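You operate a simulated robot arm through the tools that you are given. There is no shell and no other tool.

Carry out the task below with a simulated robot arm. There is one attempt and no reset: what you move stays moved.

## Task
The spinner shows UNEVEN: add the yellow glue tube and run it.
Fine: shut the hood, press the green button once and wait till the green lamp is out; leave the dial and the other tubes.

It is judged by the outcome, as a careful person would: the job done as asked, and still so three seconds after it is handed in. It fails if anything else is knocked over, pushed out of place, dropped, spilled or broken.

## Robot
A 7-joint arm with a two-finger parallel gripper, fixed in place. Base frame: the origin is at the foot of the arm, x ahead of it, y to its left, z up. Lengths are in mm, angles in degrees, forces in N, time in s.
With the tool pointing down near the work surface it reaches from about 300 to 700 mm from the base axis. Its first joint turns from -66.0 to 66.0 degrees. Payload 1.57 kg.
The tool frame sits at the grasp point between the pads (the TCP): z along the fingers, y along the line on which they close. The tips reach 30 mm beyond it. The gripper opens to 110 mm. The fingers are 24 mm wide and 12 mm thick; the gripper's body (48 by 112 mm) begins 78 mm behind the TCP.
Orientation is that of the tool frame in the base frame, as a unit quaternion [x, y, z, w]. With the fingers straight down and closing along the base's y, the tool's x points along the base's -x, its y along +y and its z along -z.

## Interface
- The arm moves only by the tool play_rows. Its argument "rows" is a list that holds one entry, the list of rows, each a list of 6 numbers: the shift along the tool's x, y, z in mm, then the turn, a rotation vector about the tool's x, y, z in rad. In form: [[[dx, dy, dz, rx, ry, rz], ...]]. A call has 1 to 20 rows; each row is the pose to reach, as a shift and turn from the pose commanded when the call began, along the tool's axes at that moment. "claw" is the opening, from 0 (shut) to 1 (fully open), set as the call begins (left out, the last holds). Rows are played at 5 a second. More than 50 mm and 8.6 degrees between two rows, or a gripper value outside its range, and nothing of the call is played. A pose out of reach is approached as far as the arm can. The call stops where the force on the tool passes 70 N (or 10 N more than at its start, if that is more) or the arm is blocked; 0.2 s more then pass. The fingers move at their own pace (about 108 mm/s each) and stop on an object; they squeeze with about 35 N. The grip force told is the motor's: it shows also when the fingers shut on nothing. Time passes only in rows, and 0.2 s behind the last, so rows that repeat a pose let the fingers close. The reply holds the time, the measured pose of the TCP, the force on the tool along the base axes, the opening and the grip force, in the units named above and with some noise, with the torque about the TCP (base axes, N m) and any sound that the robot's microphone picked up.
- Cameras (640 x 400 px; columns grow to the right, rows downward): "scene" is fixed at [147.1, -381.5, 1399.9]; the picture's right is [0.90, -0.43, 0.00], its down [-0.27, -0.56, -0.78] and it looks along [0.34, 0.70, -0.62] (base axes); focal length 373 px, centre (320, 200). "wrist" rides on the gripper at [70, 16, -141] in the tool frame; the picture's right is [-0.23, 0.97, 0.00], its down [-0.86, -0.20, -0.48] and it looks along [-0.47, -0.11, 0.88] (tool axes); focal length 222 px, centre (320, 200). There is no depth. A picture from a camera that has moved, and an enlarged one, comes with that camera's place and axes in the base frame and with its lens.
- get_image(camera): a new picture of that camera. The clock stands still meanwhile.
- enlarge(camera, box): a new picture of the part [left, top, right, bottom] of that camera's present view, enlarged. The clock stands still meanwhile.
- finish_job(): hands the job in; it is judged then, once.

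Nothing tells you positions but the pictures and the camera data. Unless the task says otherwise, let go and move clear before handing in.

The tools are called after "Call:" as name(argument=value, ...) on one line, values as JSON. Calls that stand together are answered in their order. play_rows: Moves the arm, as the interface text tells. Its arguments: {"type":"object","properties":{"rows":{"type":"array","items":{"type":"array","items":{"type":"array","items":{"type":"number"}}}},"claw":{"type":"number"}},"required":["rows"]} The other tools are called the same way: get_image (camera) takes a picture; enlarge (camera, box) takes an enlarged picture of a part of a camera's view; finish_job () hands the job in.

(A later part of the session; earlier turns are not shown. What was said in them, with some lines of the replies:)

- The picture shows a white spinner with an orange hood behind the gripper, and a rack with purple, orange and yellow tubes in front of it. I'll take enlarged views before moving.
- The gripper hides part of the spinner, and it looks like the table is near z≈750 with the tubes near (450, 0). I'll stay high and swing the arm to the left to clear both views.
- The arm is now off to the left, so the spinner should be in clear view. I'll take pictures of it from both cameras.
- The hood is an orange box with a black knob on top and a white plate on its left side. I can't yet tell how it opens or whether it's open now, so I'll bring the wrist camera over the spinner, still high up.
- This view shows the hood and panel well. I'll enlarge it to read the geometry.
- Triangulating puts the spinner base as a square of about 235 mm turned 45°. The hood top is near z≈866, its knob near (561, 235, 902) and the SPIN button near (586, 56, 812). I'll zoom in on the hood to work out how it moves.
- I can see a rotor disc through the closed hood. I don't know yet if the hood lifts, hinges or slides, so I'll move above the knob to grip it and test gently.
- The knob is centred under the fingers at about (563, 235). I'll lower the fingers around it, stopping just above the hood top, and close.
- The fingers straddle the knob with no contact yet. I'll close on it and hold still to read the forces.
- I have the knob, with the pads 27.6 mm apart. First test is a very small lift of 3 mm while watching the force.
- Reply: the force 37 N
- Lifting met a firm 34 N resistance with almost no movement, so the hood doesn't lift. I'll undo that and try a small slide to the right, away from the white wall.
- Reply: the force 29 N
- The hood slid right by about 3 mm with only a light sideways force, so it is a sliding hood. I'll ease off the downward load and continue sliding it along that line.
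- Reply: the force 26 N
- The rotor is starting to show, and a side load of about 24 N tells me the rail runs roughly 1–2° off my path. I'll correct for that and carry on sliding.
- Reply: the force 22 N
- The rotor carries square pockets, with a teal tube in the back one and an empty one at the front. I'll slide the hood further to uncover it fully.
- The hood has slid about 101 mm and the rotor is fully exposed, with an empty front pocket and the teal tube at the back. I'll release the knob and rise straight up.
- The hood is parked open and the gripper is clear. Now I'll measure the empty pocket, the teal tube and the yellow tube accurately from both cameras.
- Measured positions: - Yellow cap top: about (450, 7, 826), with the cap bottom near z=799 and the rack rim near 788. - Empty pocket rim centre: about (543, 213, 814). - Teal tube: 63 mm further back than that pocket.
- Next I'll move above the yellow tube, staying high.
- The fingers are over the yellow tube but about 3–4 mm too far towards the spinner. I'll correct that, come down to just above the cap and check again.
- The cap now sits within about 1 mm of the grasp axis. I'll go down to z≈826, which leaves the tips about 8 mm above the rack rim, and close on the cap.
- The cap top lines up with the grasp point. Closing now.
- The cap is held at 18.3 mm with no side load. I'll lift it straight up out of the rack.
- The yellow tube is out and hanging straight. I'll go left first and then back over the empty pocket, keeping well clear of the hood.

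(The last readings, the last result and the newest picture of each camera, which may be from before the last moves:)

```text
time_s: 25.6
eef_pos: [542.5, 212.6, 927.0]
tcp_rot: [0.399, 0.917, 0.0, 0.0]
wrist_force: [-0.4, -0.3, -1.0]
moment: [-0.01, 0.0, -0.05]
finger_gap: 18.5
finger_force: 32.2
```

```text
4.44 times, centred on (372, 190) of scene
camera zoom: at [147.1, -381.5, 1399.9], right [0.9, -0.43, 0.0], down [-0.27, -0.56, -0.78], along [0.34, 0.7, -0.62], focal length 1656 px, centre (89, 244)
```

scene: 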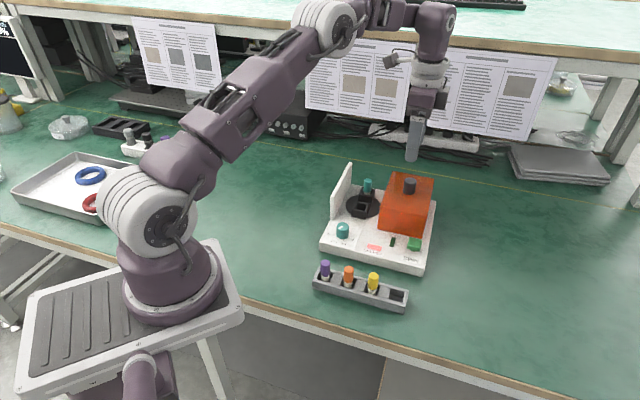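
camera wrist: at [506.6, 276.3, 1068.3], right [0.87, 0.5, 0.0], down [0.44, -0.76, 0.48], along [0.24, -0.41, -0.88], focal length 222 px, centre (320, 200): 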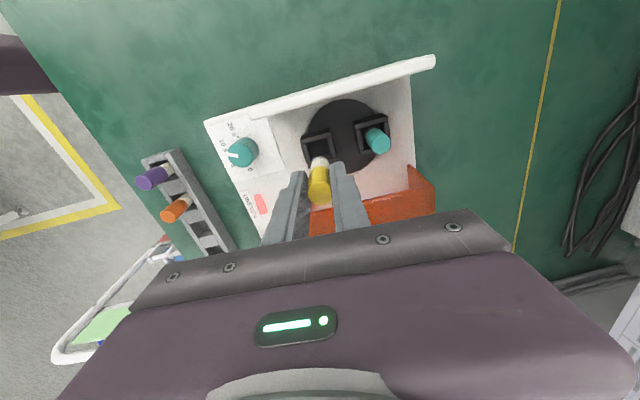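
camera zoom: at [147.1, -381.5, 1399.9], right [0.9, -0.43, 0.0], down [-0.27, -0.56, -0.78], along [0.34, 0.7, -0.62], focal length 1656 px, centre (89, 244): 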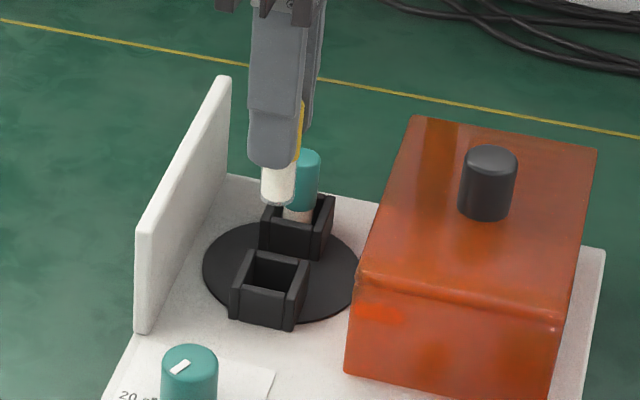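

The tube is nearly centred over the pocket, about 1.5 mm off. I'll make a small correction, lower it to just above the rim and re-check.

Call:
play_rows(rows=[[[1, -0.8, 15, 0, 0, 0], [1, -0.8, 30, 0, 0, 0], [1, -0.8, 42, 0, 0, 0], [1, -0.8, 42, 0, 0, 0], [1, -0.8, 42, 0, 0, 0]]])

Call:
enlarge(camera="wrist", box=[250, 100, 400, 225])

Call:
enlarge(camera="scene", box=[336, 165, 400, 225])

```text
time_s: 26.8
eef_pos: [541.5, 212.9, 884.8]
tcp_rot: [0.399, 0.917, 0.0, 0.0]
wrist_force: [-0.3, 0.1, 0.5]
moment: [-0.03, 0.01, -0.04]
finger_gap: 18.5
finger_force: 32.7
```

```text
3.20 times, centred on (325, 162) of wrist
camera zoom: at [505.8, 276.1, 1025.3], right [0.87, 0.5, 0.0], down [0.44, -0.76, 0.48], along [0.24, -0.41, -0.88], focal length 711 px, centre (304, 320)
```

zoom: 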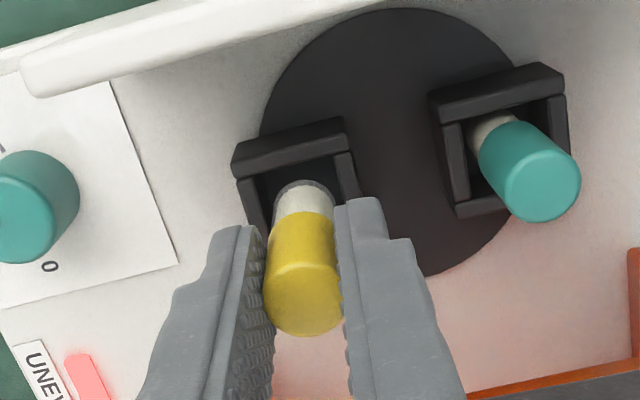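

```text
6.67 times, centred on (368, 195) of scene
camera zoom: at [147.1, -381.5, 1399.9], right [0.9, -0.43, 0.0], down [-0.27, -0.56, -0.78], along [0.34, 0.7, -0.62], focal length 2484 px, centre (0, 233)
```

zoom: 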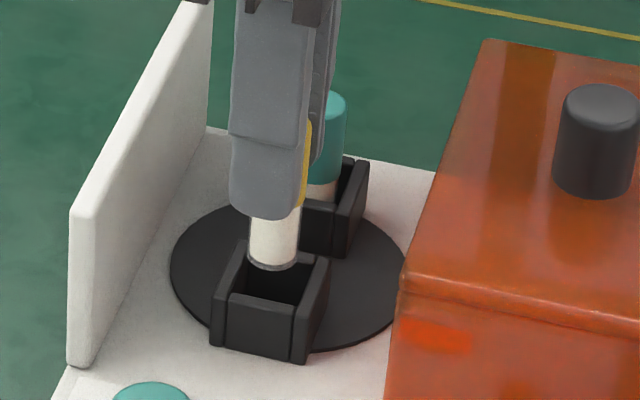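

Both views show the tube centred over the pocket opening, with about 2.5 mm of clearance each side. I'll insert it slowly while watching the force.

Call:
play_rows(rows=[[[0.4, 0, 4, 0, 0, 0], [0.4, 0, 8, 0, 0, 0], [0.4, 0, 12, 0, 0, 0], [0.4, 0, 16, 0, 0, 0], [0.4, 0, 20, 0, 0, 0], [0.4, 0, 20, 0, 0, 0]]])

Call:
enlarge(camera="wrist", box=[250, 100, 400, 225])

Call:
enlarge(camera="scene", box=[336, 165, 400, 225])

```text
time_s: 28.2
eef_pos: [541.9, 213.8, 865.0]
tcp_rot: [0.398, 0.917, -0.001, -0.001]
wrist_force: [-0.1, 0.0, 0.4]
moment: [0.02, 0.01, 0.02]
finger_gap: 18.5
finger_force: 33.2
```

```text
3.20 times, centred on (325, 162) of wrist
camera zoom: at [505.5, 276.5, 1005.4], right [0.87, 0.5, 0.0], down [0.44, -0.76, 0.48], along [0.24, -0.41, -0.88], focal length 711 px, centre (304, 320)
```

zoom: 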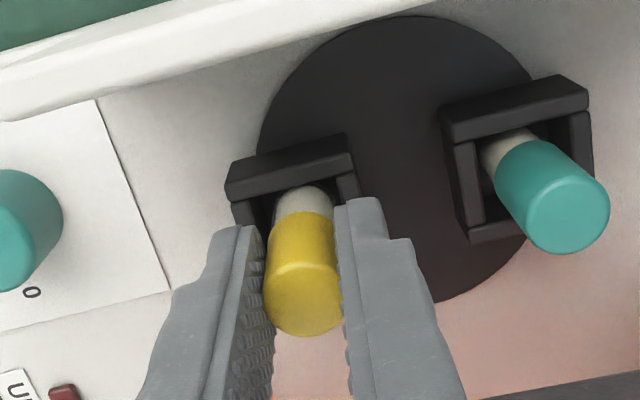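

```text
6.67 times, centred on (368, 195) of scene
camera zoom: at [147.1, -381.5, 1399.9], right [0.9, -0.43, 0.0], down [-0.27, -0.56, -0.78], along [0.34, 0.7, -0.62], focal length 2484 px, centre (0, 233)
```

zoom: 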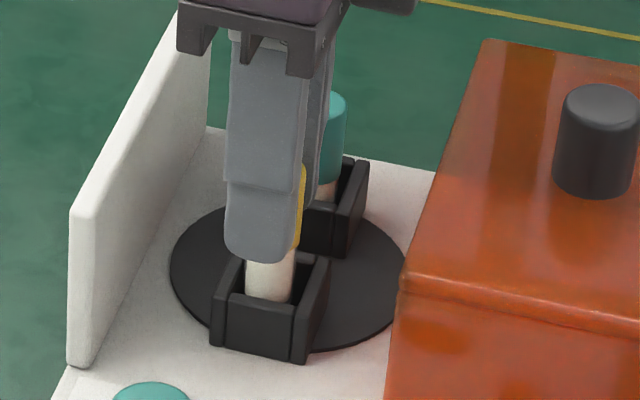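

The tube is inside the pocket with no side load, and the UNEVEN lamp already looks dark. I'll lower it gently until it touches the pocket floor.

Call:
play_rows(rows=[[[0, 0, 3, 0, 0, 0], [0, 0, 6, 0, 0, 0], [0, 0, 8, 0, 0, 0], [0, 0, 10, 0, 0, 0], [0, 0, 10, 0, 0, 0]]])

Call:
enlarge(camera="wrist", box=[250, 100, 400, 225])

```text
time_s: 29.4
eef_pos: [541.4, 212.6, 854.4]
tcp_rot: [0.398, 0.917, 0.0, -0.001]
wrist_force: [0.1, 0.2, 0.0]
moment: [0.01, -0.02, -0.03]
finger_gap: 18.6
finger_force: 33.2
```

```text
3.20 times, centred on (325, 162) of wrist
camera zoom: at [505.8, 276.3, 995.7], right [0.87, 0.5, 0.0], down [0.44, -0.76, 0.48], along [0.24, -0.41, -0.88], focal length 711 px, centre (304, 320)
```

zoom: 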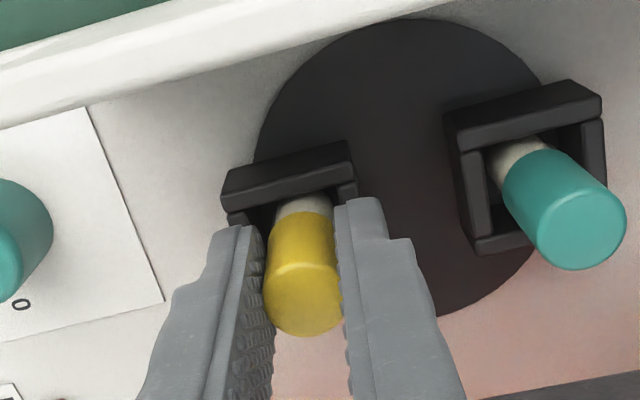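

No contact yet at z≈854. I'll continue in 1 mm steps.

Call:
play_rows(rows=[[[0, 0, 0.7, 0, 0, 0], [0, 0, 1.4, 0, 0, 0], [0, 0, 2, 0, 0, 0], [0, 0, 2, 0, 0, 0]]])

Call:
enlarge(camera="scene", box=[336, 165, 400, 225])

```text
time_s: 30.4
eef_pos: [542.2, 213.3, 852.6]
tcp_rot: [0.399, 0.917, -0.001, 0.001]
wrist_force: [-0.3, -0.3, -0.7]
moment: [0.01, 0.0, -0.03]
finger_gap: 18.4
finger_force: 32.9
```

```text
6.67 times, centred on (368, 195) of scene
camera zoom: at [147.1, -381.5, 1399.9], right [0.9, -0.43, 0.0], down [-0.27, -0.56, -0.78], along [0.34, 0.7, -0.62], focal length 2484 px, centre (0, 233)
```

zoom: 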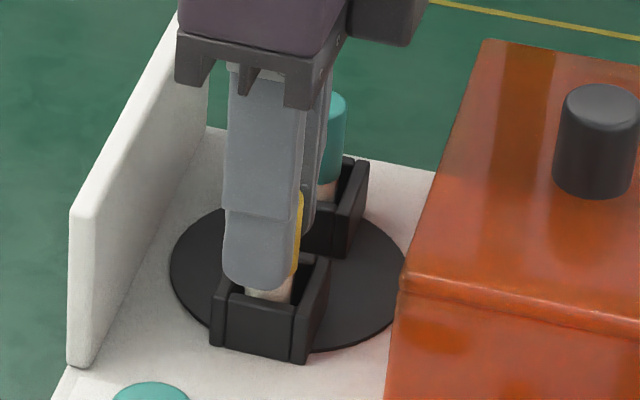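

Still no contact at 852.6, and the fingertips remain above the pocket rim. A couple more millimetres in fine steps.

Call:
play_rows(rows=[[[0, 0, 0.7, 0, 0, 0], [0, 0, 1.4, 0, 0, 0], [0, 0, 2, 0, 0, 0], [0, 0, 2, 0, 0, 0]]])

Call:
enlarge(camera="wrist", box=[250, 100, 400, 225])

```text
time_s: 31.4
eef_pos: [541.9, 214.0, 850.6]
tcp_rot: [0.399, 0.917, 0.0, -0.001]
wrist_force: [0.1, -1.4, 2.1]
moment: [-0.07, 0.02, -0.01]
finger_gap: 18.3
finger_force: 32.9
```

```text
3.20 times, centred on (325, 162) of wrist
camera zoom: at [505.6, 276.1, 991.8], right [0.87, 0.5, 0.0], down [0.44, -0.76, 0.48], along [0.24, -0.41, -0.88], focal length 711 px, centre (304, 320)
```

zoom: 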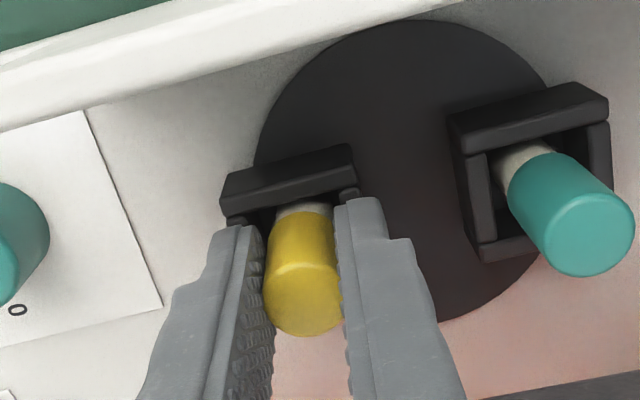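

A slight upward force of 2 N suggests first contact. One more small step should confirm it.

Call:
play_rows(rows=[[[0, 0, 0.5, 0, 0, 0], [0, 0, 1, 0, 0, 0], [0, 0, 1, 0, 0, 0]]])

```text
time_s: 32.2
eef_pos: [542.7, 214.1, 851.6]
tcp_rot: [0.399, 0.917, 0.0, 0.001]
wrist_force: [-0.4, -3.8, 16.3]
moment: [-0.26, 0.05, -0.01]
finger_gap: 18.6
finger_force: 32.9
```

Firm contact at 16 N, so the tube is seated on the floor. I'll ease the load, open just enough to clear the cap and the teal tube, and rise.

Call:
play_rows(rows=[[[0, 0, -0.8, 0, 0, 0], [0, 0, -0.8, 0, 0, 0], [0, 0, -0.8, 0, 0, 0]]])

Call:
play_rows(rows=[[[0, 0, 0, 0, 0, 0], [0, 0, 0, 0, 0, 0], [0, 0, -4, 0, 0, 0], [0, 0, -14, 0, 0, 0], [0, 0, -34, 0, 0, 0], [0, 0, -64, 0, 0, 0], [0, 0, -100, 0, 0, 0], [0, 0, -100, 0, 0, 0]]], claw=0.38)

Call:
get_image(camera="wrist")

Call:
enlarge(camera="scene", box=[316, 165, 444, 265])

```text
time_s: 33.0
eef_pos: [541.1, 213.6, 850.4]
tcp_rot: [0.399, 0.917, 0.0, 0.0]
wrist_force: [0.8, 0.4, 2.7]
moment: [0.04, -0.03, 0.02]
finger_gap: 18.4
finger_force: 32.8
```

```text
time_s: 34.8
eef_pos: [541.0, 213.5, 950.5]
tcp_rot: [0.399, 0.917, 0.0, 0.0]
wrist_force: [-0.2, 0.1, 0.3]
moment: [0.02, -0.02, 0.06]
finger_gap: 41.6
finger_force: 0.1
```

```text
taken
camera wrist: at [505.1, 277.0, 1092.0], right [0.87, 0.5, 0.0], down [0.44, -0.76, 0.48], along [0.24, -0.41, -0.88], focal length 222 px, centre (320, 200)
```

wrist: 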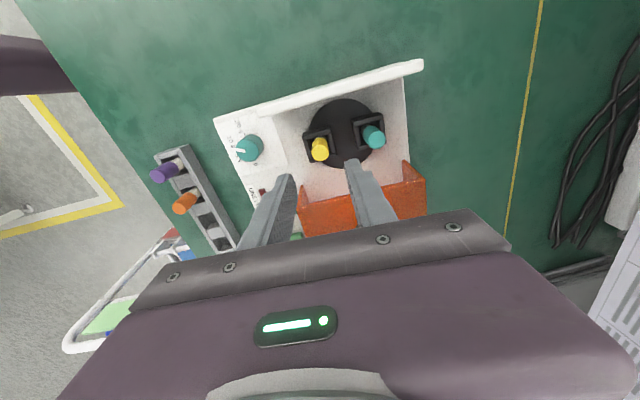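

```text
4.00 times, centred on (380, 215) of scene
camera zoom: at [147.1, -381.5, 1399.9], right [0.9, -0.43, 0.0], down [-0.27, -0.56, -0.78], along [0.34, 0.7, -0.62], focal length 1490 px, centre (80, 140)
```

zoom: 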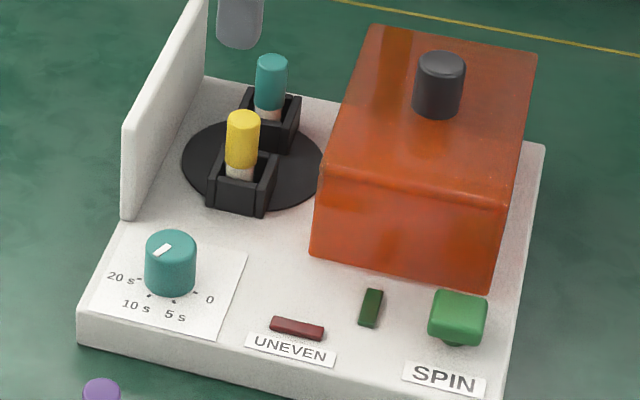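

The yellow tube stands in the pocket opposite the teal one and the UNEVEN lamp is out. Next I'll return to the hood knob at about (637, 162).

Call:
play_rows(rows=[[[0, 0, -10, 0, 0, 0], [-35, 12, -10, 0, 0, 0], [-70, 24, -10, 0, 0, 0], [-103, 34.8, -10, 0, 0, 0], [-103, 34.8, -10, 0, 0, 0], [-103, 34.8, -10, 0, 0, 0]]], claw=0.6)

Call:
enlarge(camera="wrist", box=[220, 100, 420, 240])

Call:
enlarge(camera="scene", box=[316, 135, 444, 265])

```text
time_s: 36.2
eef_pos: [638.3, 162.6, 962.5]
tcp_rot: [0.398, 0.917, 0.001, 0.0]
wrist_force: [-0.4, -0.2, -0.5]
moment: [0.02, 0.03, 0.02]
finger_gap: 66.2
finger_force: 0.0
```

```text
2.86 times, centred on (320, 170) of wrist
camera zoom: at [601.9, 224.7, 1102.9], right [0.87, 0.5, 0.0], down [0.44, -0.76, 0.48], along [0.24, -0.41, -0.88], focal length 635 px, centre (320, 286)
```

zoom: 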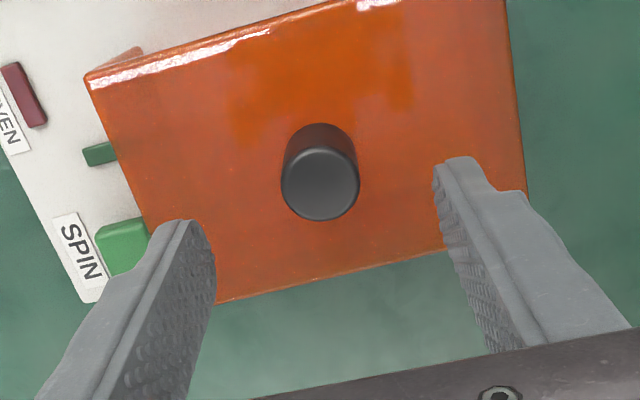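

```text
3.08 times, centred on (380, 200) of scene
camera zoom: at [147.1, -381.5, 1399.9], right [0.9, -0.43, 0.0], down [-0.27, -0.56, -0.78], along [0.34, 0.7, -0.62], focal length 1146 px, centre (135, 200)
```

zoom: 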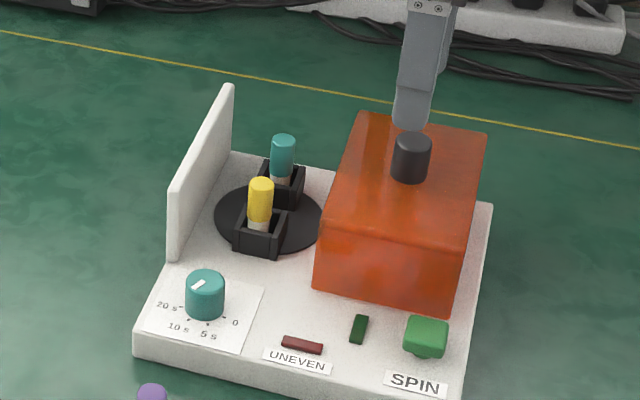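

The knob is again right under the grasp axis. I'll descend and grip it.

Call:
play_rows(rows=[[[0, 0, 20, 0, 0, 0], [0, 0, 40, 0, 0, 0], [0, 0, 56, 0, 0, 0], [0, 0, 56, 0, 0, 0]]])

Call:
play_rows(rows=[[[0, 0, 0, 0, 0, 0], [0, 0, 0, 0, 0, 0], [0, 0, 0, 0, 0, 0], [0, 0, 0, 0, 0, 0]]], claw=0)

```text
time_s: 37.2
eef_pos: [639.8, 161.3, 904.7]
tcp_rot: [0.399, 0.917, -0.001, 0.0]
wrist_force: [-0.3, 0.2, -0.9]
moment: [0.01, -0.03, 0.0]
finger_gap: 65.8
finger_force: 0.1
```

```text
time_s: 38.2
eef_pos: [637.8, 161.8, 904.5]
tcp_rot: [0.399, 0.917, -0.002, 0.0]
wrist_force: [-10.0, -10.7, -0.4]
moment: [0.13, -0.02, -0.12]
finger_gap: 27.3
finger_force: 37.3
```

The knob is gripped with a small side offset of about 0.5 mm, which I'll correct. Now I'll slide the hood left over the rotor, stopping partway to check.

Call:
play_rows(rows=[[[0, -0.5, 0, 0, 0, 0], [5, -0.7, 0, 0, 0, 0], [12, -0.9, 0, 0, 0, 0], [19, -1.2, 0, 0, 0, 0], [26, -1.4, 0, 0, 0, 0], [33, -1.7, 0, 0, 0, 0], [40, -1.9, 0, 0, 0, 0], [40, -1.9, 0, 0, 0, 0]]])

Call:
enlarge(camera="scene", box=[316, 135, 444, 265])

```text
time_s: 40.0
eef_pos: [608.8, 189.7, 903.6]
tcp_rot: [0.399, 0.917, 0.001, 0.001]
wrist_force: [0.5, 0.7, -1.5]
moment: [-0.73, -0.14, 0.02]
finger_gap: 27.4
finger_force: 38.3
```

```text
3.08 times, centred on (380, 200) of scene
camera zoom: at [147.2, -381.5, 1399.9], right [0.9, -0.43, 0.0], down [-0.27, -0.56, -0.78], along [0.34, 0.7, -0.62], focal length 1146 px, centre (135, 200)
```

zoom: 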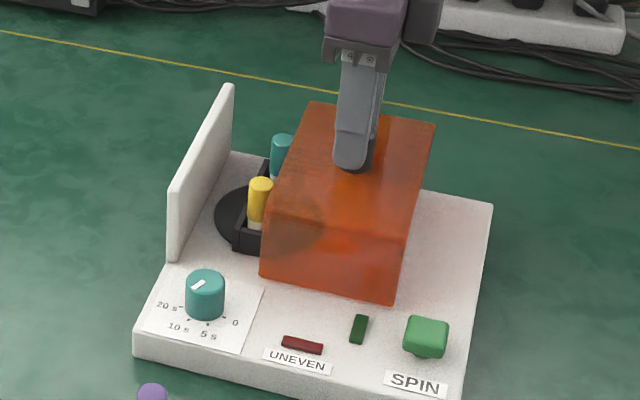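

It slides smoothly with almost no side load, and the hood top clears both tubes. Continuing to the left.

Call:
play_rows(rows=[[[6, -0.2, 0, 0, 0, 0], [13, -0.5, 0, 0, 0, 0], [20, -0.7, 0, 0, 0, 0], [27, -1.0, 0, 0, 0, 0], [34, -1.2, 0, 0, 0, 0], [41, -1.5, 0, 0, 0, 0], [48, -1.7, 0, 0, 0, 0], [53, -1.9, 0, 0, 0, 0], [53, -1.9, 0, 0, 0, 0]]])

Call:
enlarge(camera="scene", box=[316, 135, 444, 265])

```text
time_s: 42.0
eef_pos: [571.6, 227.6, 903.2]
tcp_rot: [0.399, 0.917, 0.001, 0.001]
wrist_force: [7.7, 7.1, 10.7]
moment: [0.1, 0.36, -0.13]
finger_gap: 27.5
finger_force: 37.7
```

```text
3.08 times, centred on (380, 200) of scene
camera zoom: at [147.1, -381.4, 1399.9], right [0.9, -0.43, 0.0], down [-0.27, -0.56, -0.78], along [0.34, 0.7, -0.62], focal length 1146 px, centre (135, 200)
```

zoom: 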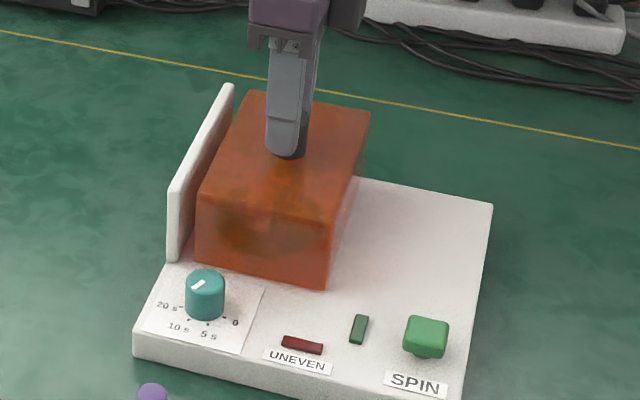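

About 8–10 mm remain to the wall. I'll finish in small steps and watch for the stop.

Call:
play_rows(rows=[[[2, 0.3, -0.5, 0, 0, 0], [4, 0.2, -0.5, 0, 0, 0], [6, 0.2, -0.5, 0, 0, 0], [7, 0.1, -0.5, 0, 0, 0], [7, 0.1, -0.5, 0, 0, 0]]])

Call:
enlarge(camera="scene", box=[326, 155, 422, 230])

```text
time_s: 43.2
eef_pos: [566.6, 232.0, 904.0]
tcp_rot: [0.399, 0.917, 0.0, 0.0]
wrist_force: [8.0, 10.1, -8.3]
moment: [0.18, -0.94, -0.05]
finger_gap: 27.5
finger_force: 37.7
```

```text
5.33 times, centred on (374, 192) of scene
camera zoom: at [147.5, -381.2, 1399.9], right [0.9, -0.43, 0.0], down [-0.27, -0.56, -0.78], along [0.34, 0.7, -0.62], focal length 1987 px, centre (32, 240)
```

zoom: 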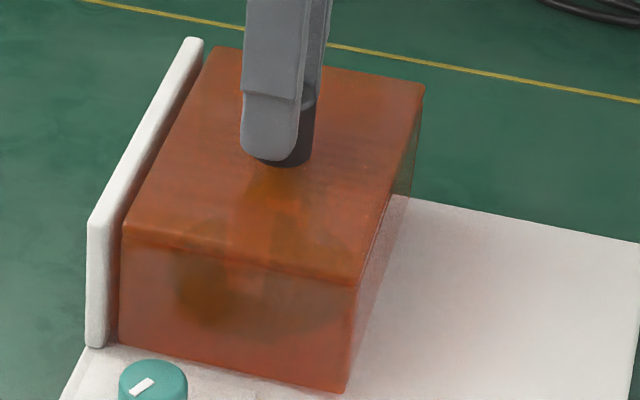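

Compared with the first picture, about 2–3 mm is still left. I'll go on in 1 mm steps until it stops.

Call:
play_rows(rows=[[[1, 0.3, 0.3, 0, 0, 0], [2, 0.3, 0.3, 0, 0, 0], [2.5, 0.3, 0.3, 0, 0, 0], [2.5, 0.3, 0.3, 0, 0, 0]]])

Call:
enlarge(camera="scene", box=[326, 155, 422, 230])

```text
time_s: 44.2
eef_pos: [565.1, 234.8, 904.0]
tcp_rot: [0.399, 0.917, 0.0, -0.001]
wrist_force: [-1.1, -0.5, 4.5]
moment: [0.5, 0.02, -0.07]
finger_gap: 27.3
finger_force: 37.4
```

```text
5.33 times, centred on (374, 192) of scene
camera zoom: at [147.0, -381.5, 1399.9], right [0.9, -0.43, 0.0], down [-0.27, -0.56, -0.78], along [0.34, 0.7, -0.62], focal length 1987 px, centre (32, 240)
```

zoom: 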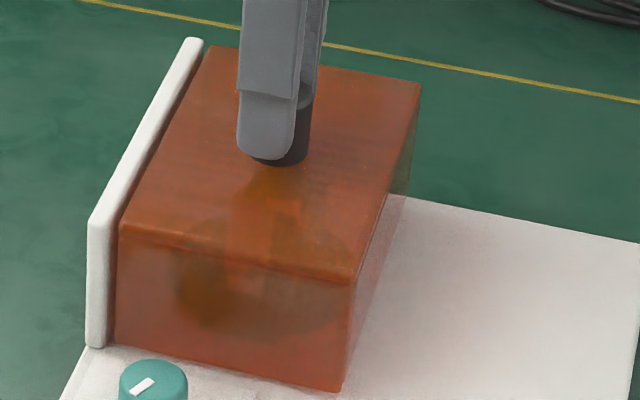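

It's almost back to the starting position, and I haven't felt a stop yet. I'll try another 1–2 mm with the force watched.

Call:
play_rows(rows=[[[0.5, 0, 0, 0, 0, 0], [1, 0, 0, 0, 0, 0], [1.5, 0, 0, 0, 0, 0], [1.5, 0, 0, 0, 0, 0]]])

Call:
enlarge(camera="scene", box=[326, 155, 422, 230])

```text
time_s: 45.2
eef_pos: [564.6, 235.5, 904.1]
tcp_rot: [0.399, 0.917, 0.0, 0.001]
wrist_force: [7.9, 2.0, 2.1]
moment: [-0.17, 0.17, -0.08]
finger_gap: 27.2
finger_force: 38.0
```

```text
5.33 times, centred on (374, 192) of scene
camera zoom: at [147.3, -381.5, 1399.9], right [0.9, -0.43, 0.0], down [-0.27, -0.56, -0.78], along [0.34, 0.7, -0.62], focal length 1987 px, centre (32, 240)
```

zoom: 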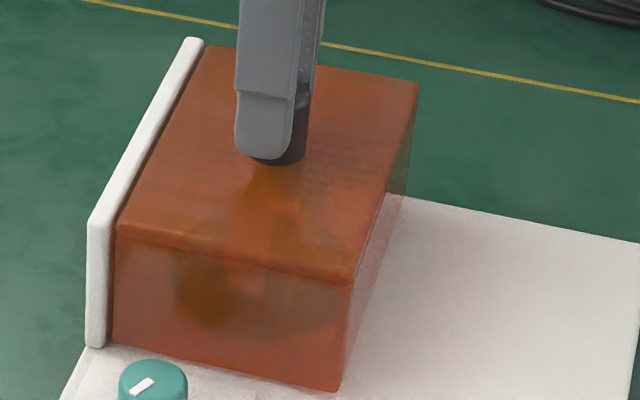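

The hood matches the starting position and a light resistance of about 4 N has appeared. One more small push should confirm the stop.

Call:
play_rows(rows=[[[0.5, 0, 0, 0, 0, 0], [1, 0, 0, 0, 0, 0], [1, 0, 0, 0, 0, 0]]])

Call:
enlarge(camera="scene", box=[326, 155, 422, 230])

```text
time_s: 46.0
eef_pos: [563.4, 234.8, 904.0]
tcp_rot: [0.399, 0.917, 0.001, 0.002]
wrist_force: [14.5, -5.6, 5.0]
moment: [-0.34, -0.06, -0.17]
finger_gap: 27.5
finger_force: 37.8
```

```text
5.33 times, centred on (374, 192) of scene
camera zoom: at [147.4, -381.7, 1399.8], right [0.9, -0.43, 0.0], down [-0.27, -0.56, -0.78], along [0.34, 0.7, -0.62], focal length 1987 px, centre (32, 240)
```

zoom: 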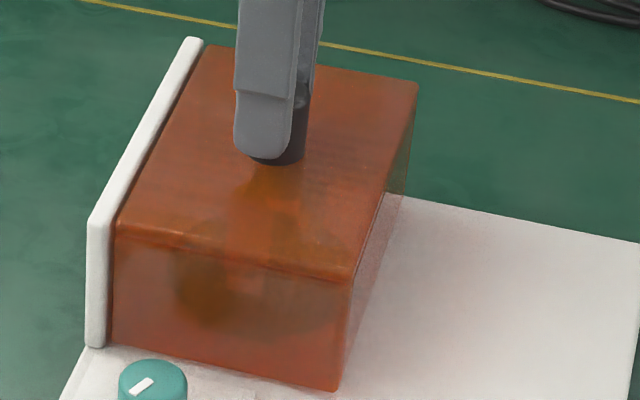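

The hood now pushes back with 14 N and has stopped against the wall, so it is shut. I'll ease off, release the knob and rise straight up.

Call:
play_rows(rows=[[[-0.6, 0, 0, 0, 0, 0], [-0.6, 0, 0, 0, 0, 0]]])

Call:
play_rows(rows=[[[0, 0, 0, 0, 0, 0], [0, 0, 0, 0, 0, 0], [0, 0, -8, 0, 0, 0], [0, 0, -25, 0, 0, 0], [0, 0, -60, 0, 0, 0], [0, 0, -60, 0, 0, 0]]], claw=0.6)

Call:
get_image(camera="wrist")

Call:
enlarge(camera="scene", box=[316, 135, 444, 265])

```text
time_s: 46.6
eef_pos: [564.5, 235.4, 904.7]
tcp_rot: [0.399, 0.917, 0.001, 0.002]
wrist_force: [16.0, -5.8, 7.8]
moment: [-0.9, -0.53, 0.0]
finger_gap: 27.4
finger_force: 38.1
```

```text
time_s: 48.0
eef_pos: [563.2, 236.1, 965.0]
tcp_rot: [0.399, 0.917, 0.0, 0.0]
wrist_force: [0.6, -0.2, 0.2]
moment: [0.0, 0.03, -0.02]
finger_gap: 65.9
finger_force: 0.1
```

```text
taken
camera wrist: at [526.9, 298.6, 1105.9], right [0.87, 0.5, 0.0], down [0.44, -0.76, 0.48], along [0.24, -0.41, -0.88], focal length 222 px, centre (320, 200)
```

wrist: 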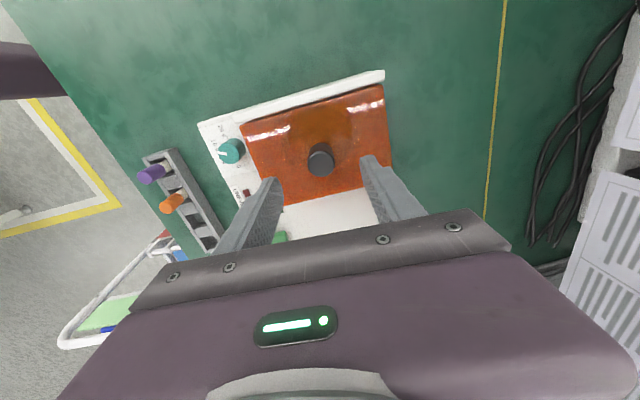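

```text
3.08 times, centred on (380, 200) of scene
camera zoom: at [147.1, -381.5, 1399.9], right [0.9, -0.43, 0.0], down [-0.27, -0.56, -0.78], along [0.34, 0.7, -0.62], focal length 1146 px, centre (135, 200)
```

zoom: 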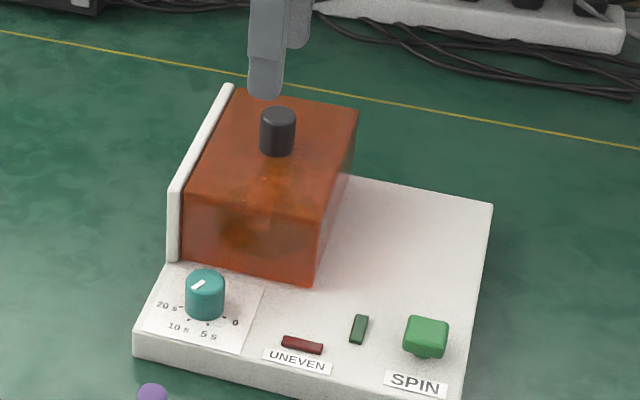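

The hood is shut, the UNEVEN lamp is dark and the dial hasn't moved. Next I'll close the fingers and move over the SPIN button near (586, 56).

Call:
play_rows(rows=[[[-36, -26, 0, 0, 0, 0], [-72, -52, 0, 0, 0, 0], [-108, -78, 0, 0, 0, 0], [-147, -106.4, 0, 0, 0, 0], [-147, -106.4, 30, 0, 0, 0], [-147, -106.4, 60, 0, 0, 0], [-147, -106.4, 60, 0, 0, 0]]], claw=0)

Call:
enlarge(camera="wrist", box=[220, 80, 420, 240])

Call:
enlarge(camera="scene", box=[346, 185, 450, 275])

```text
time_s: 49.6
eef_pos: [585.6, 56.3, 903.9]
tcp_rot: [0.399, 0.917, 0.0, 0.0]
wrist_force: [0.1, 0.4, -0.2]
moment: [0.03, 0.03, 0.03]
finger_gap: 0.1
finger_force: 21.3
```

```text
2.50 times, centred on (320, 160) of wrist
camera zoom: at [549.3, 119.0, 1045.5], right [0.87, 0.5, 0.0], down [0.44, -0.76, 0.48], along [0.24, -0.41, -0.88], focal length 555 px, centre (320, 300)
```

zoom: 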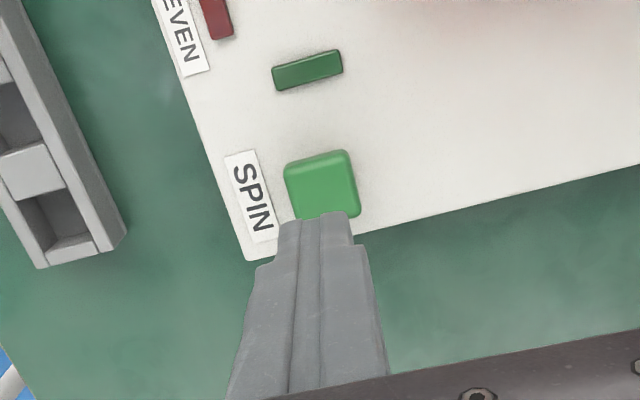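

```text
4.44 times, centred on (398, 230) of scene
camera zoom: at [147.1, -381.5, 1399.9], right [0.9, -0.43, 0.0], down [-0.27, -0.56, -0.78], along [0.34, 0.7, -0.62], focal length 1656 px, centre (-27, 67)
```

zoom: 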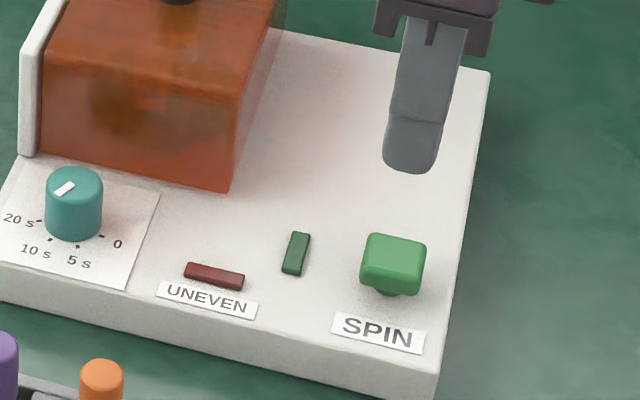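

The closed fingertips are aligned over the button. I'll descend to just above it and then press gently.

Call:
play_rows(rows=[[[0, 0, 20, 0, 0, 0], [0, 0, 40, 0, 0, 0], [0, 0, 56, 0, 0, 0], [0, 0, 56, 0, 0, 0]]])

Call:
enlarge(camera="scene", box=[346, 185, 450, 275])

```text
time_s: 50.6
eef_pos: [585.5, 54.5, 848.6]
tcp_rot: [0.399, 0.917, 0.001, 0.0]
wrist_force: [0.2, -0.5, -0.5]
moment: [0.0, -0.01, -0.02]
finger_gap: 0.0
finger_force: 21.4
```

```text
4.44 times, centred on (398, 230) of scene
camera zoom: at [147.1, -381.5, 1399.9], right [0.9, -0.43, 0.0], down [-0.27, -0.56, -0.78], along [0.34, 0.7, -0.62], focal length 1656 px, centre (-27, 67)
```

zoom: 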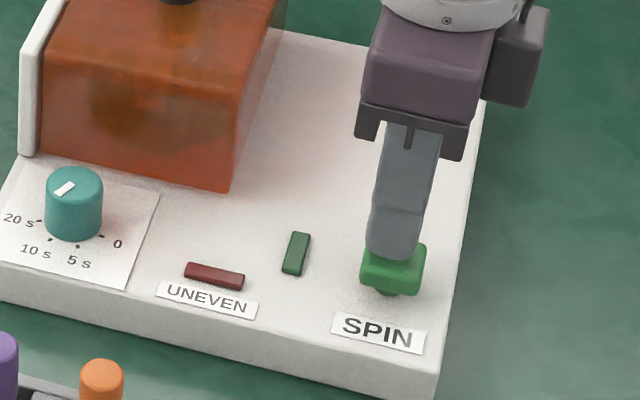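

The tips are just above the button and centred on it. I'll press straight down in one continuous motion, in small steps.

Call:
play_rows(rows=[[[0, 0, 2, 0, 0, 0], [0, 0, 4, 0, 0, 0], [0, 0, 5, 0, 0, 0], [0, 0, 6, 0, 0, 0], [0, 0, 7, 0, 0, 0]]])

Call:
enlarge(camera="scene", box=[346, 185, 450, 275])

```text
time_s: 51.8
eef_pos: [585.8, 55.5, 841.1]
tcp_rot: [0.399, 0.917, 0.0, 0.0]
wrist_force: [-0.5, 0.1, 1.5]
moment: [0.0, 0.03, 0.0]
finger_gap: 0.3
finger_force: 21.5
```

```text
4.44 times, centred on (398, 230) of scene
camera zoom: at [147.1, -381.5, 1399.9], right [0.9, -0.43, 0.0], down [-0.27, -0.56, -0.78], along [0.34, 0.7, -0.62], focal length 1656 px, centre (-27, 67)
```

zoom: 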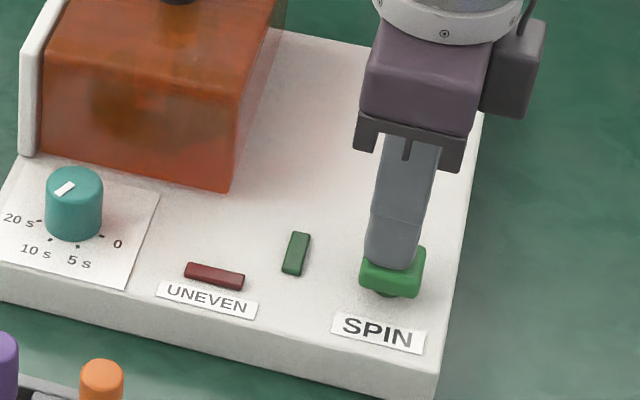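

First light contact shows at 1.5 N. I'll keep pressing down a little further.

Call:
play_rows(rows=[[[0, 0, 1, 0, 0, 0], [0, 0, 2, 0, 0, 0], [0, 0, 3, 0, 0, 0]]])

Call:
enlarge(camera="scene", box=[346, 185, 450, 275])

```text
time_s: 52.6
eef_pos: [586.6, 56.3, 838.1]
tcp_rot: [0.399, 0.917, 0.0, 0.0]
wrist_force: [-0.3, -2.8, 2.3]
moment: [-0.08, -0.01, 0.0]
finger_gap: 0.0
finger_force: 21.3
```

```text
4.44 times, centred on (398, 230) of scene
camera zoom: at [147.1, -381.6, 1399.9], right [0.9, -0.43, 0.0], down [-0.27, -0.56, -0.78], along [0.34, 0.7, -0.62], focal length 1656 px, centre (-27, 67)
```

zoom: 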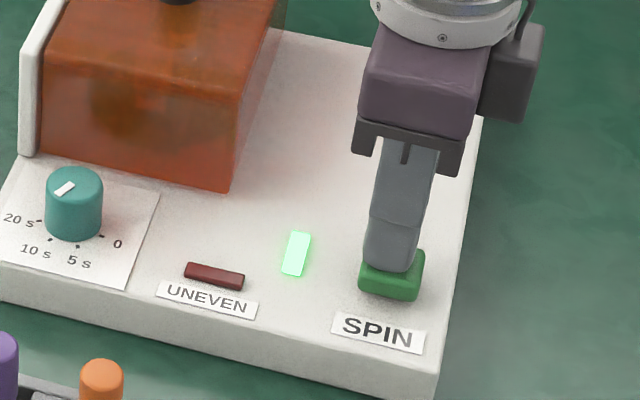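

The green lamp is lit, so the run has started. I'll lift straight off the button, rise well clear and wait.

Call:
play_rows(rows=[[[0, 0, -6, 0, 0, 0], [0, 0, -20, 0, 0, 0], [0, 0, -50, 0, 0, 0], [0, 0, -90, 0, 0, 0], [0, 0, -130, 0, 0, 0], [0, 0, -130, 0, 0, 0]]])

Call:
enlarge(camera="scene", box=[316, 165, 444, 275])

```text
time_s: 54.0
eef_pos: [587.0, 58.4, 968.3]
tcp_rot: [0.399, 0.917, 0.0, 0.0]
wrist_force: [0.0, -0.2, 0.0]
moment: [0.01, -0.02, 0.01]
finger_gap: 0.0
finger_force: 21.2
```

```text
3.64 times, centred on (380, 220) of scene
camera zoom: at [147.1, -381.5, 1399.9], right [0.9, -0.43, 0.0], down [-0.27, -0.56, -0.78], along [0.34, 0.7, -0.62], focal length 1355 px, centre (102, 127)
```

zoom: 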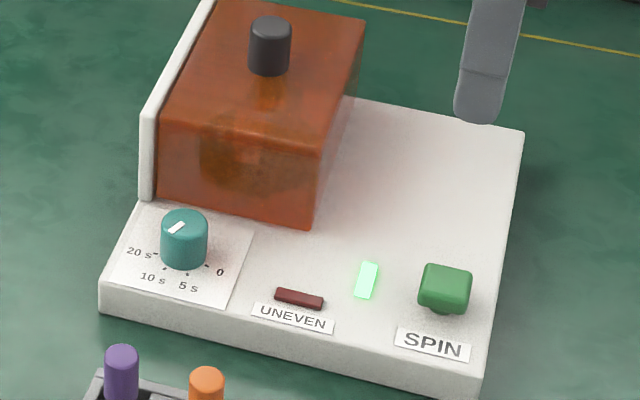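

The spinner is running with the green lamp lit, the hood shut and the button back up. I'll hold still and check the lamp every few seconds.

Call:
play_rows(rows=[[[0, 0, 0, 0, 0, 0], [0, 0, 0, 0, 0, 0], [0, 0, 0, 0, 0, 0], [0, 0, 0, 0, 0, 0], [0, 0, 0, 0, 0, 0], [0, 0, 0, 0, 0, 0], [0, 0, 0, 0, 0, 0], [0, 0, 0, 0, 0, 0], [0, 0, 0, 0, 0, 0], [0, 0, 0, 0, 0, 0], [0, 0, 0, 0, 0, 0], [0, 0, 0, 0, 0, 0], [0, 0, 0, 0, 0, 0], [0, 0, 0, 0, 0, 0], [0, 0, 0, 0, 0, 0], [0, 0, 0, 0, 0, 0], [0, 0, 0, 0, 0, 0], [0, 0, 0, 0, 0, 0], [0, 0, 0, 0, 0, 0], [0, 0, 0, 0, 0, 0]]])

Call:
enlarge(camera="scene", box=[316, 165, 444, 275])

```text
time_s: 58.2
eef_pos: [586.5, 58.4, 967.8]
tcp_rot: [0.399, 0.917, -0.001, -0.001]
wrist_force: [-0.7, 1.6, -0.3]
moment: [0.0, 0.04, 0.01]
finger_gap: 0.1
finger_force: 21.3
```

```text
3.64 times, centred on (380, 220) of scene
camera zoom: at [147.1, -381.5, 1399.9], right [0.9, -0.43, 0.0], down [-0.27, -0.56, -0.78], along [0.34, 0.7, -0.62], focal length 1355 px, centre (102, 127)
```

zoom: 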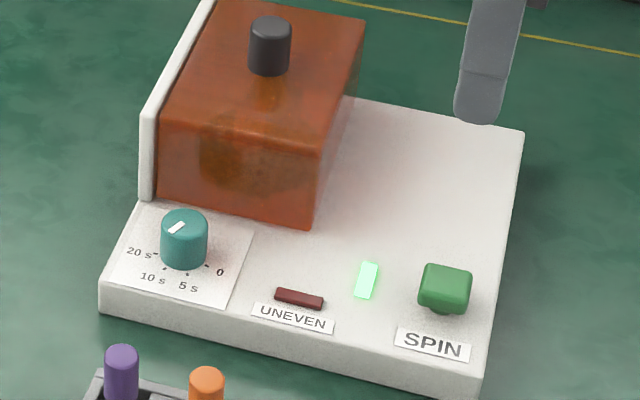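

The lamp is still lit, so I'll keep waiting.

Call:
play_rows(rows=[[[0, 0, 0, 0, 0, 0], [0, 0, 0, 0, 0, 0], [0, 0, 0, 0, 0, 0], [0, 0, 0, 0, 0, 0], [0, 0, 0, 0, 0, 0], [0, 0, 0, 0, 0, 0], [0, 0, 0, 0, 0, 0], [0, 0, 0, 0, 0, 0], [0, 0, 0, 0, 0, 0], [0, 0, 0, 0, 0, 0], [0, 0, 0, 0, 0, 0], [0, 0, 0, 0, 0, 0], [0, 0, 0, 0, 0, 0], [0, 0, 0, 0, 0, 0], [0, 0, 0, 0, 0, 0], [0, 0, 0, 0, 0, 0], [0, 0, 0, 0, 0, 0], [0, 0, 0, 0, 0, 0], [0, 0, 0, 0, 0, 0], [0, 0, 0, 0, 0, 0]]])

Call:
enlarge(camera="scene", box=[316, 165, 444, 275])

```text
time_s: 62.4
eef_pos: [587.0, 57.8, 968.6]
tcp_rot: [0.398, 0.917, 0.0, 0.0]
wrist_force: [0.3, -0.4, -0.1]
moment: [-0.02, 0.01, -0.01]
finger_gap: 0.0
finger_force: 21.6
```

```text
3.64 times, centred on (380, 220) of scene
camera zoom: at [147.1, -381.5, 1399.9], right [0.9, -0.43, 0.0], down [-0.27, -0.56, -0.78], along [0.34, 0.7, -0.62], focal length 1355 px, centre (102, 127)
```

zoom: 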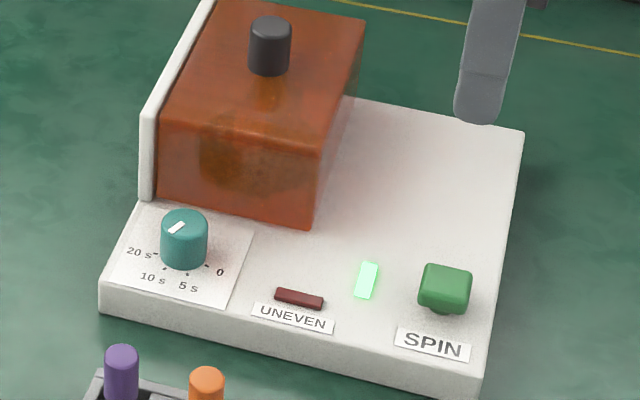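

Still lit after about 10 s, and nothing else has changed. I'll wait another interval.

Call:
play_rows(rows=[[[0, 0, 0, 0, 0, 0], [0, 0, 0, 0, 0, 0], [0, 0, 0, 0, 0, 0], [0, 0, 0, 0, 0, 0], [0, 0, 0, 0, 0, 0], [0, 0, 0, 0, 0, 0], [0, 0, 0, 0, 0, 0], [0, 0, 0, 0, 0, 0], [0, 0, 0, 0, 0, 0], [0, 0, 0, 0, 0, 0], [0, 0, 0, 0, 0, 0], [0, 0, 0, 0, 0, 0], [0, 0, 0, 0, 0, 0], [0, 0, 0, 0, 0, 0], [0, 0, 0, 0, 0, 0], [0, 0, 0, 0, 0, 0], [0, 0, 0, 0, 0, 0], [0, 0, 0, 0, 0, 0], [0, 0, 0, 0, 0, 0], [0, 0, 0, 0, 0, 0]]])

Call:
enlarge(camera="scene", box=[316, 165, 444, 275])

```text
time_s: 66.6
eef_pos: [588.3, 58.9, 966.6]
tcp_rot: [0.399, 0.917, -0.001, 0.0]
wrist_force: [-0.3, 1.2, 0.5]
moment: [-0.02, 0.0, 0.03]
finger_gap: 0.2
finger_force: 21.2
```

```text
3.64 times, centred on (380, 220) of scene
camera zoom: at [147.1, -381.5, 1399.9], right [0.9, -0.43, 0.0], down [-0.27, -0.56, -0.78], along [0.34, 0.7, -0.62], focal length 1355 px, centre (102, 127)
```

zoom: 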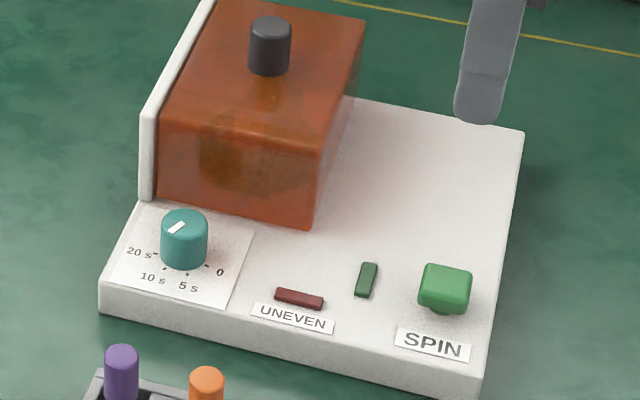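

The green lamp is out, so the run has finished. I'll move the arm up and back, then check the whole scene before handing in.

Call:
play_rows(rows=[[[0, -20, -30, 0, 0, 0], [0, -50, -60, 0, 0, 0], [0, -85, -90, 0, 0, 0], [0, -120, -110, 0, 0, 0], [0, -120, -110, 0, 0, 0]]])

Call:
get_image(camera="scene")

Call:
enlarge(camera="scene", box=[308, 155, 452, 315])

```text
time_s: 67.8
eef_pos: [498.7, -27.6, 1079.9]
tcp_rot: [0.399, 0.917, 0.0, 0.0]
wrist_force: [-0.3, 0.3, 0.0]
moment: [-0.03, -0.02, 0.0]
finger_gap: 0.0
finger_force: 21.4
```

```text
taken
```

scene: 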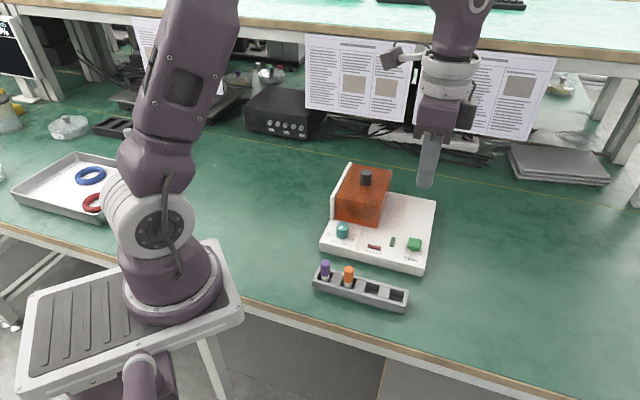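

```text
2.50 times, centred on (380, 235) of scene
camera zoom: at [147.1, -381.5, 1399.9], right [0.9, -0.43, 0.0], down [-0.27, -0.56, -0.78], along [0.34, 0.7, -0.62], focal length 932 px, centre (170, 112)
```

zoom: 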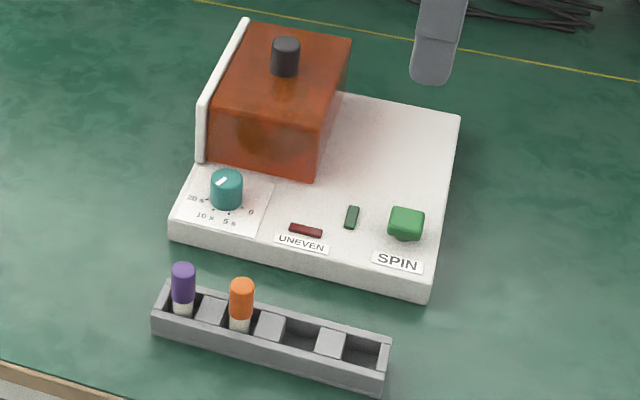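

The hood is shut, both lamps are out, and the dial, the spinner and the other tubes look unmoved. The arm is clear, so I'm handing the job in.

Call:
finish_job()

```text
The job is handed in.
```

The yellow glue tube is in the spinner and the run has finished. It sits in the empty pocket opposite the teal tube.

- **UNEVEN lamp:** it went out once the tube was in and stayed out.
- **Hood:** I slid it back to the left until it stopped against the white wall.
- **Run:** I pressed the green button once. The green lamp came on, was still lit about 10 s later, and was out when I checked about 14 s after the press.
- **Everything else:** the dial and the purple and orange tubes look unmoved in the final picture. The teal tube stayed in its pocket while I worked, but it has been under the hood since. The arm is clear of the spinner.
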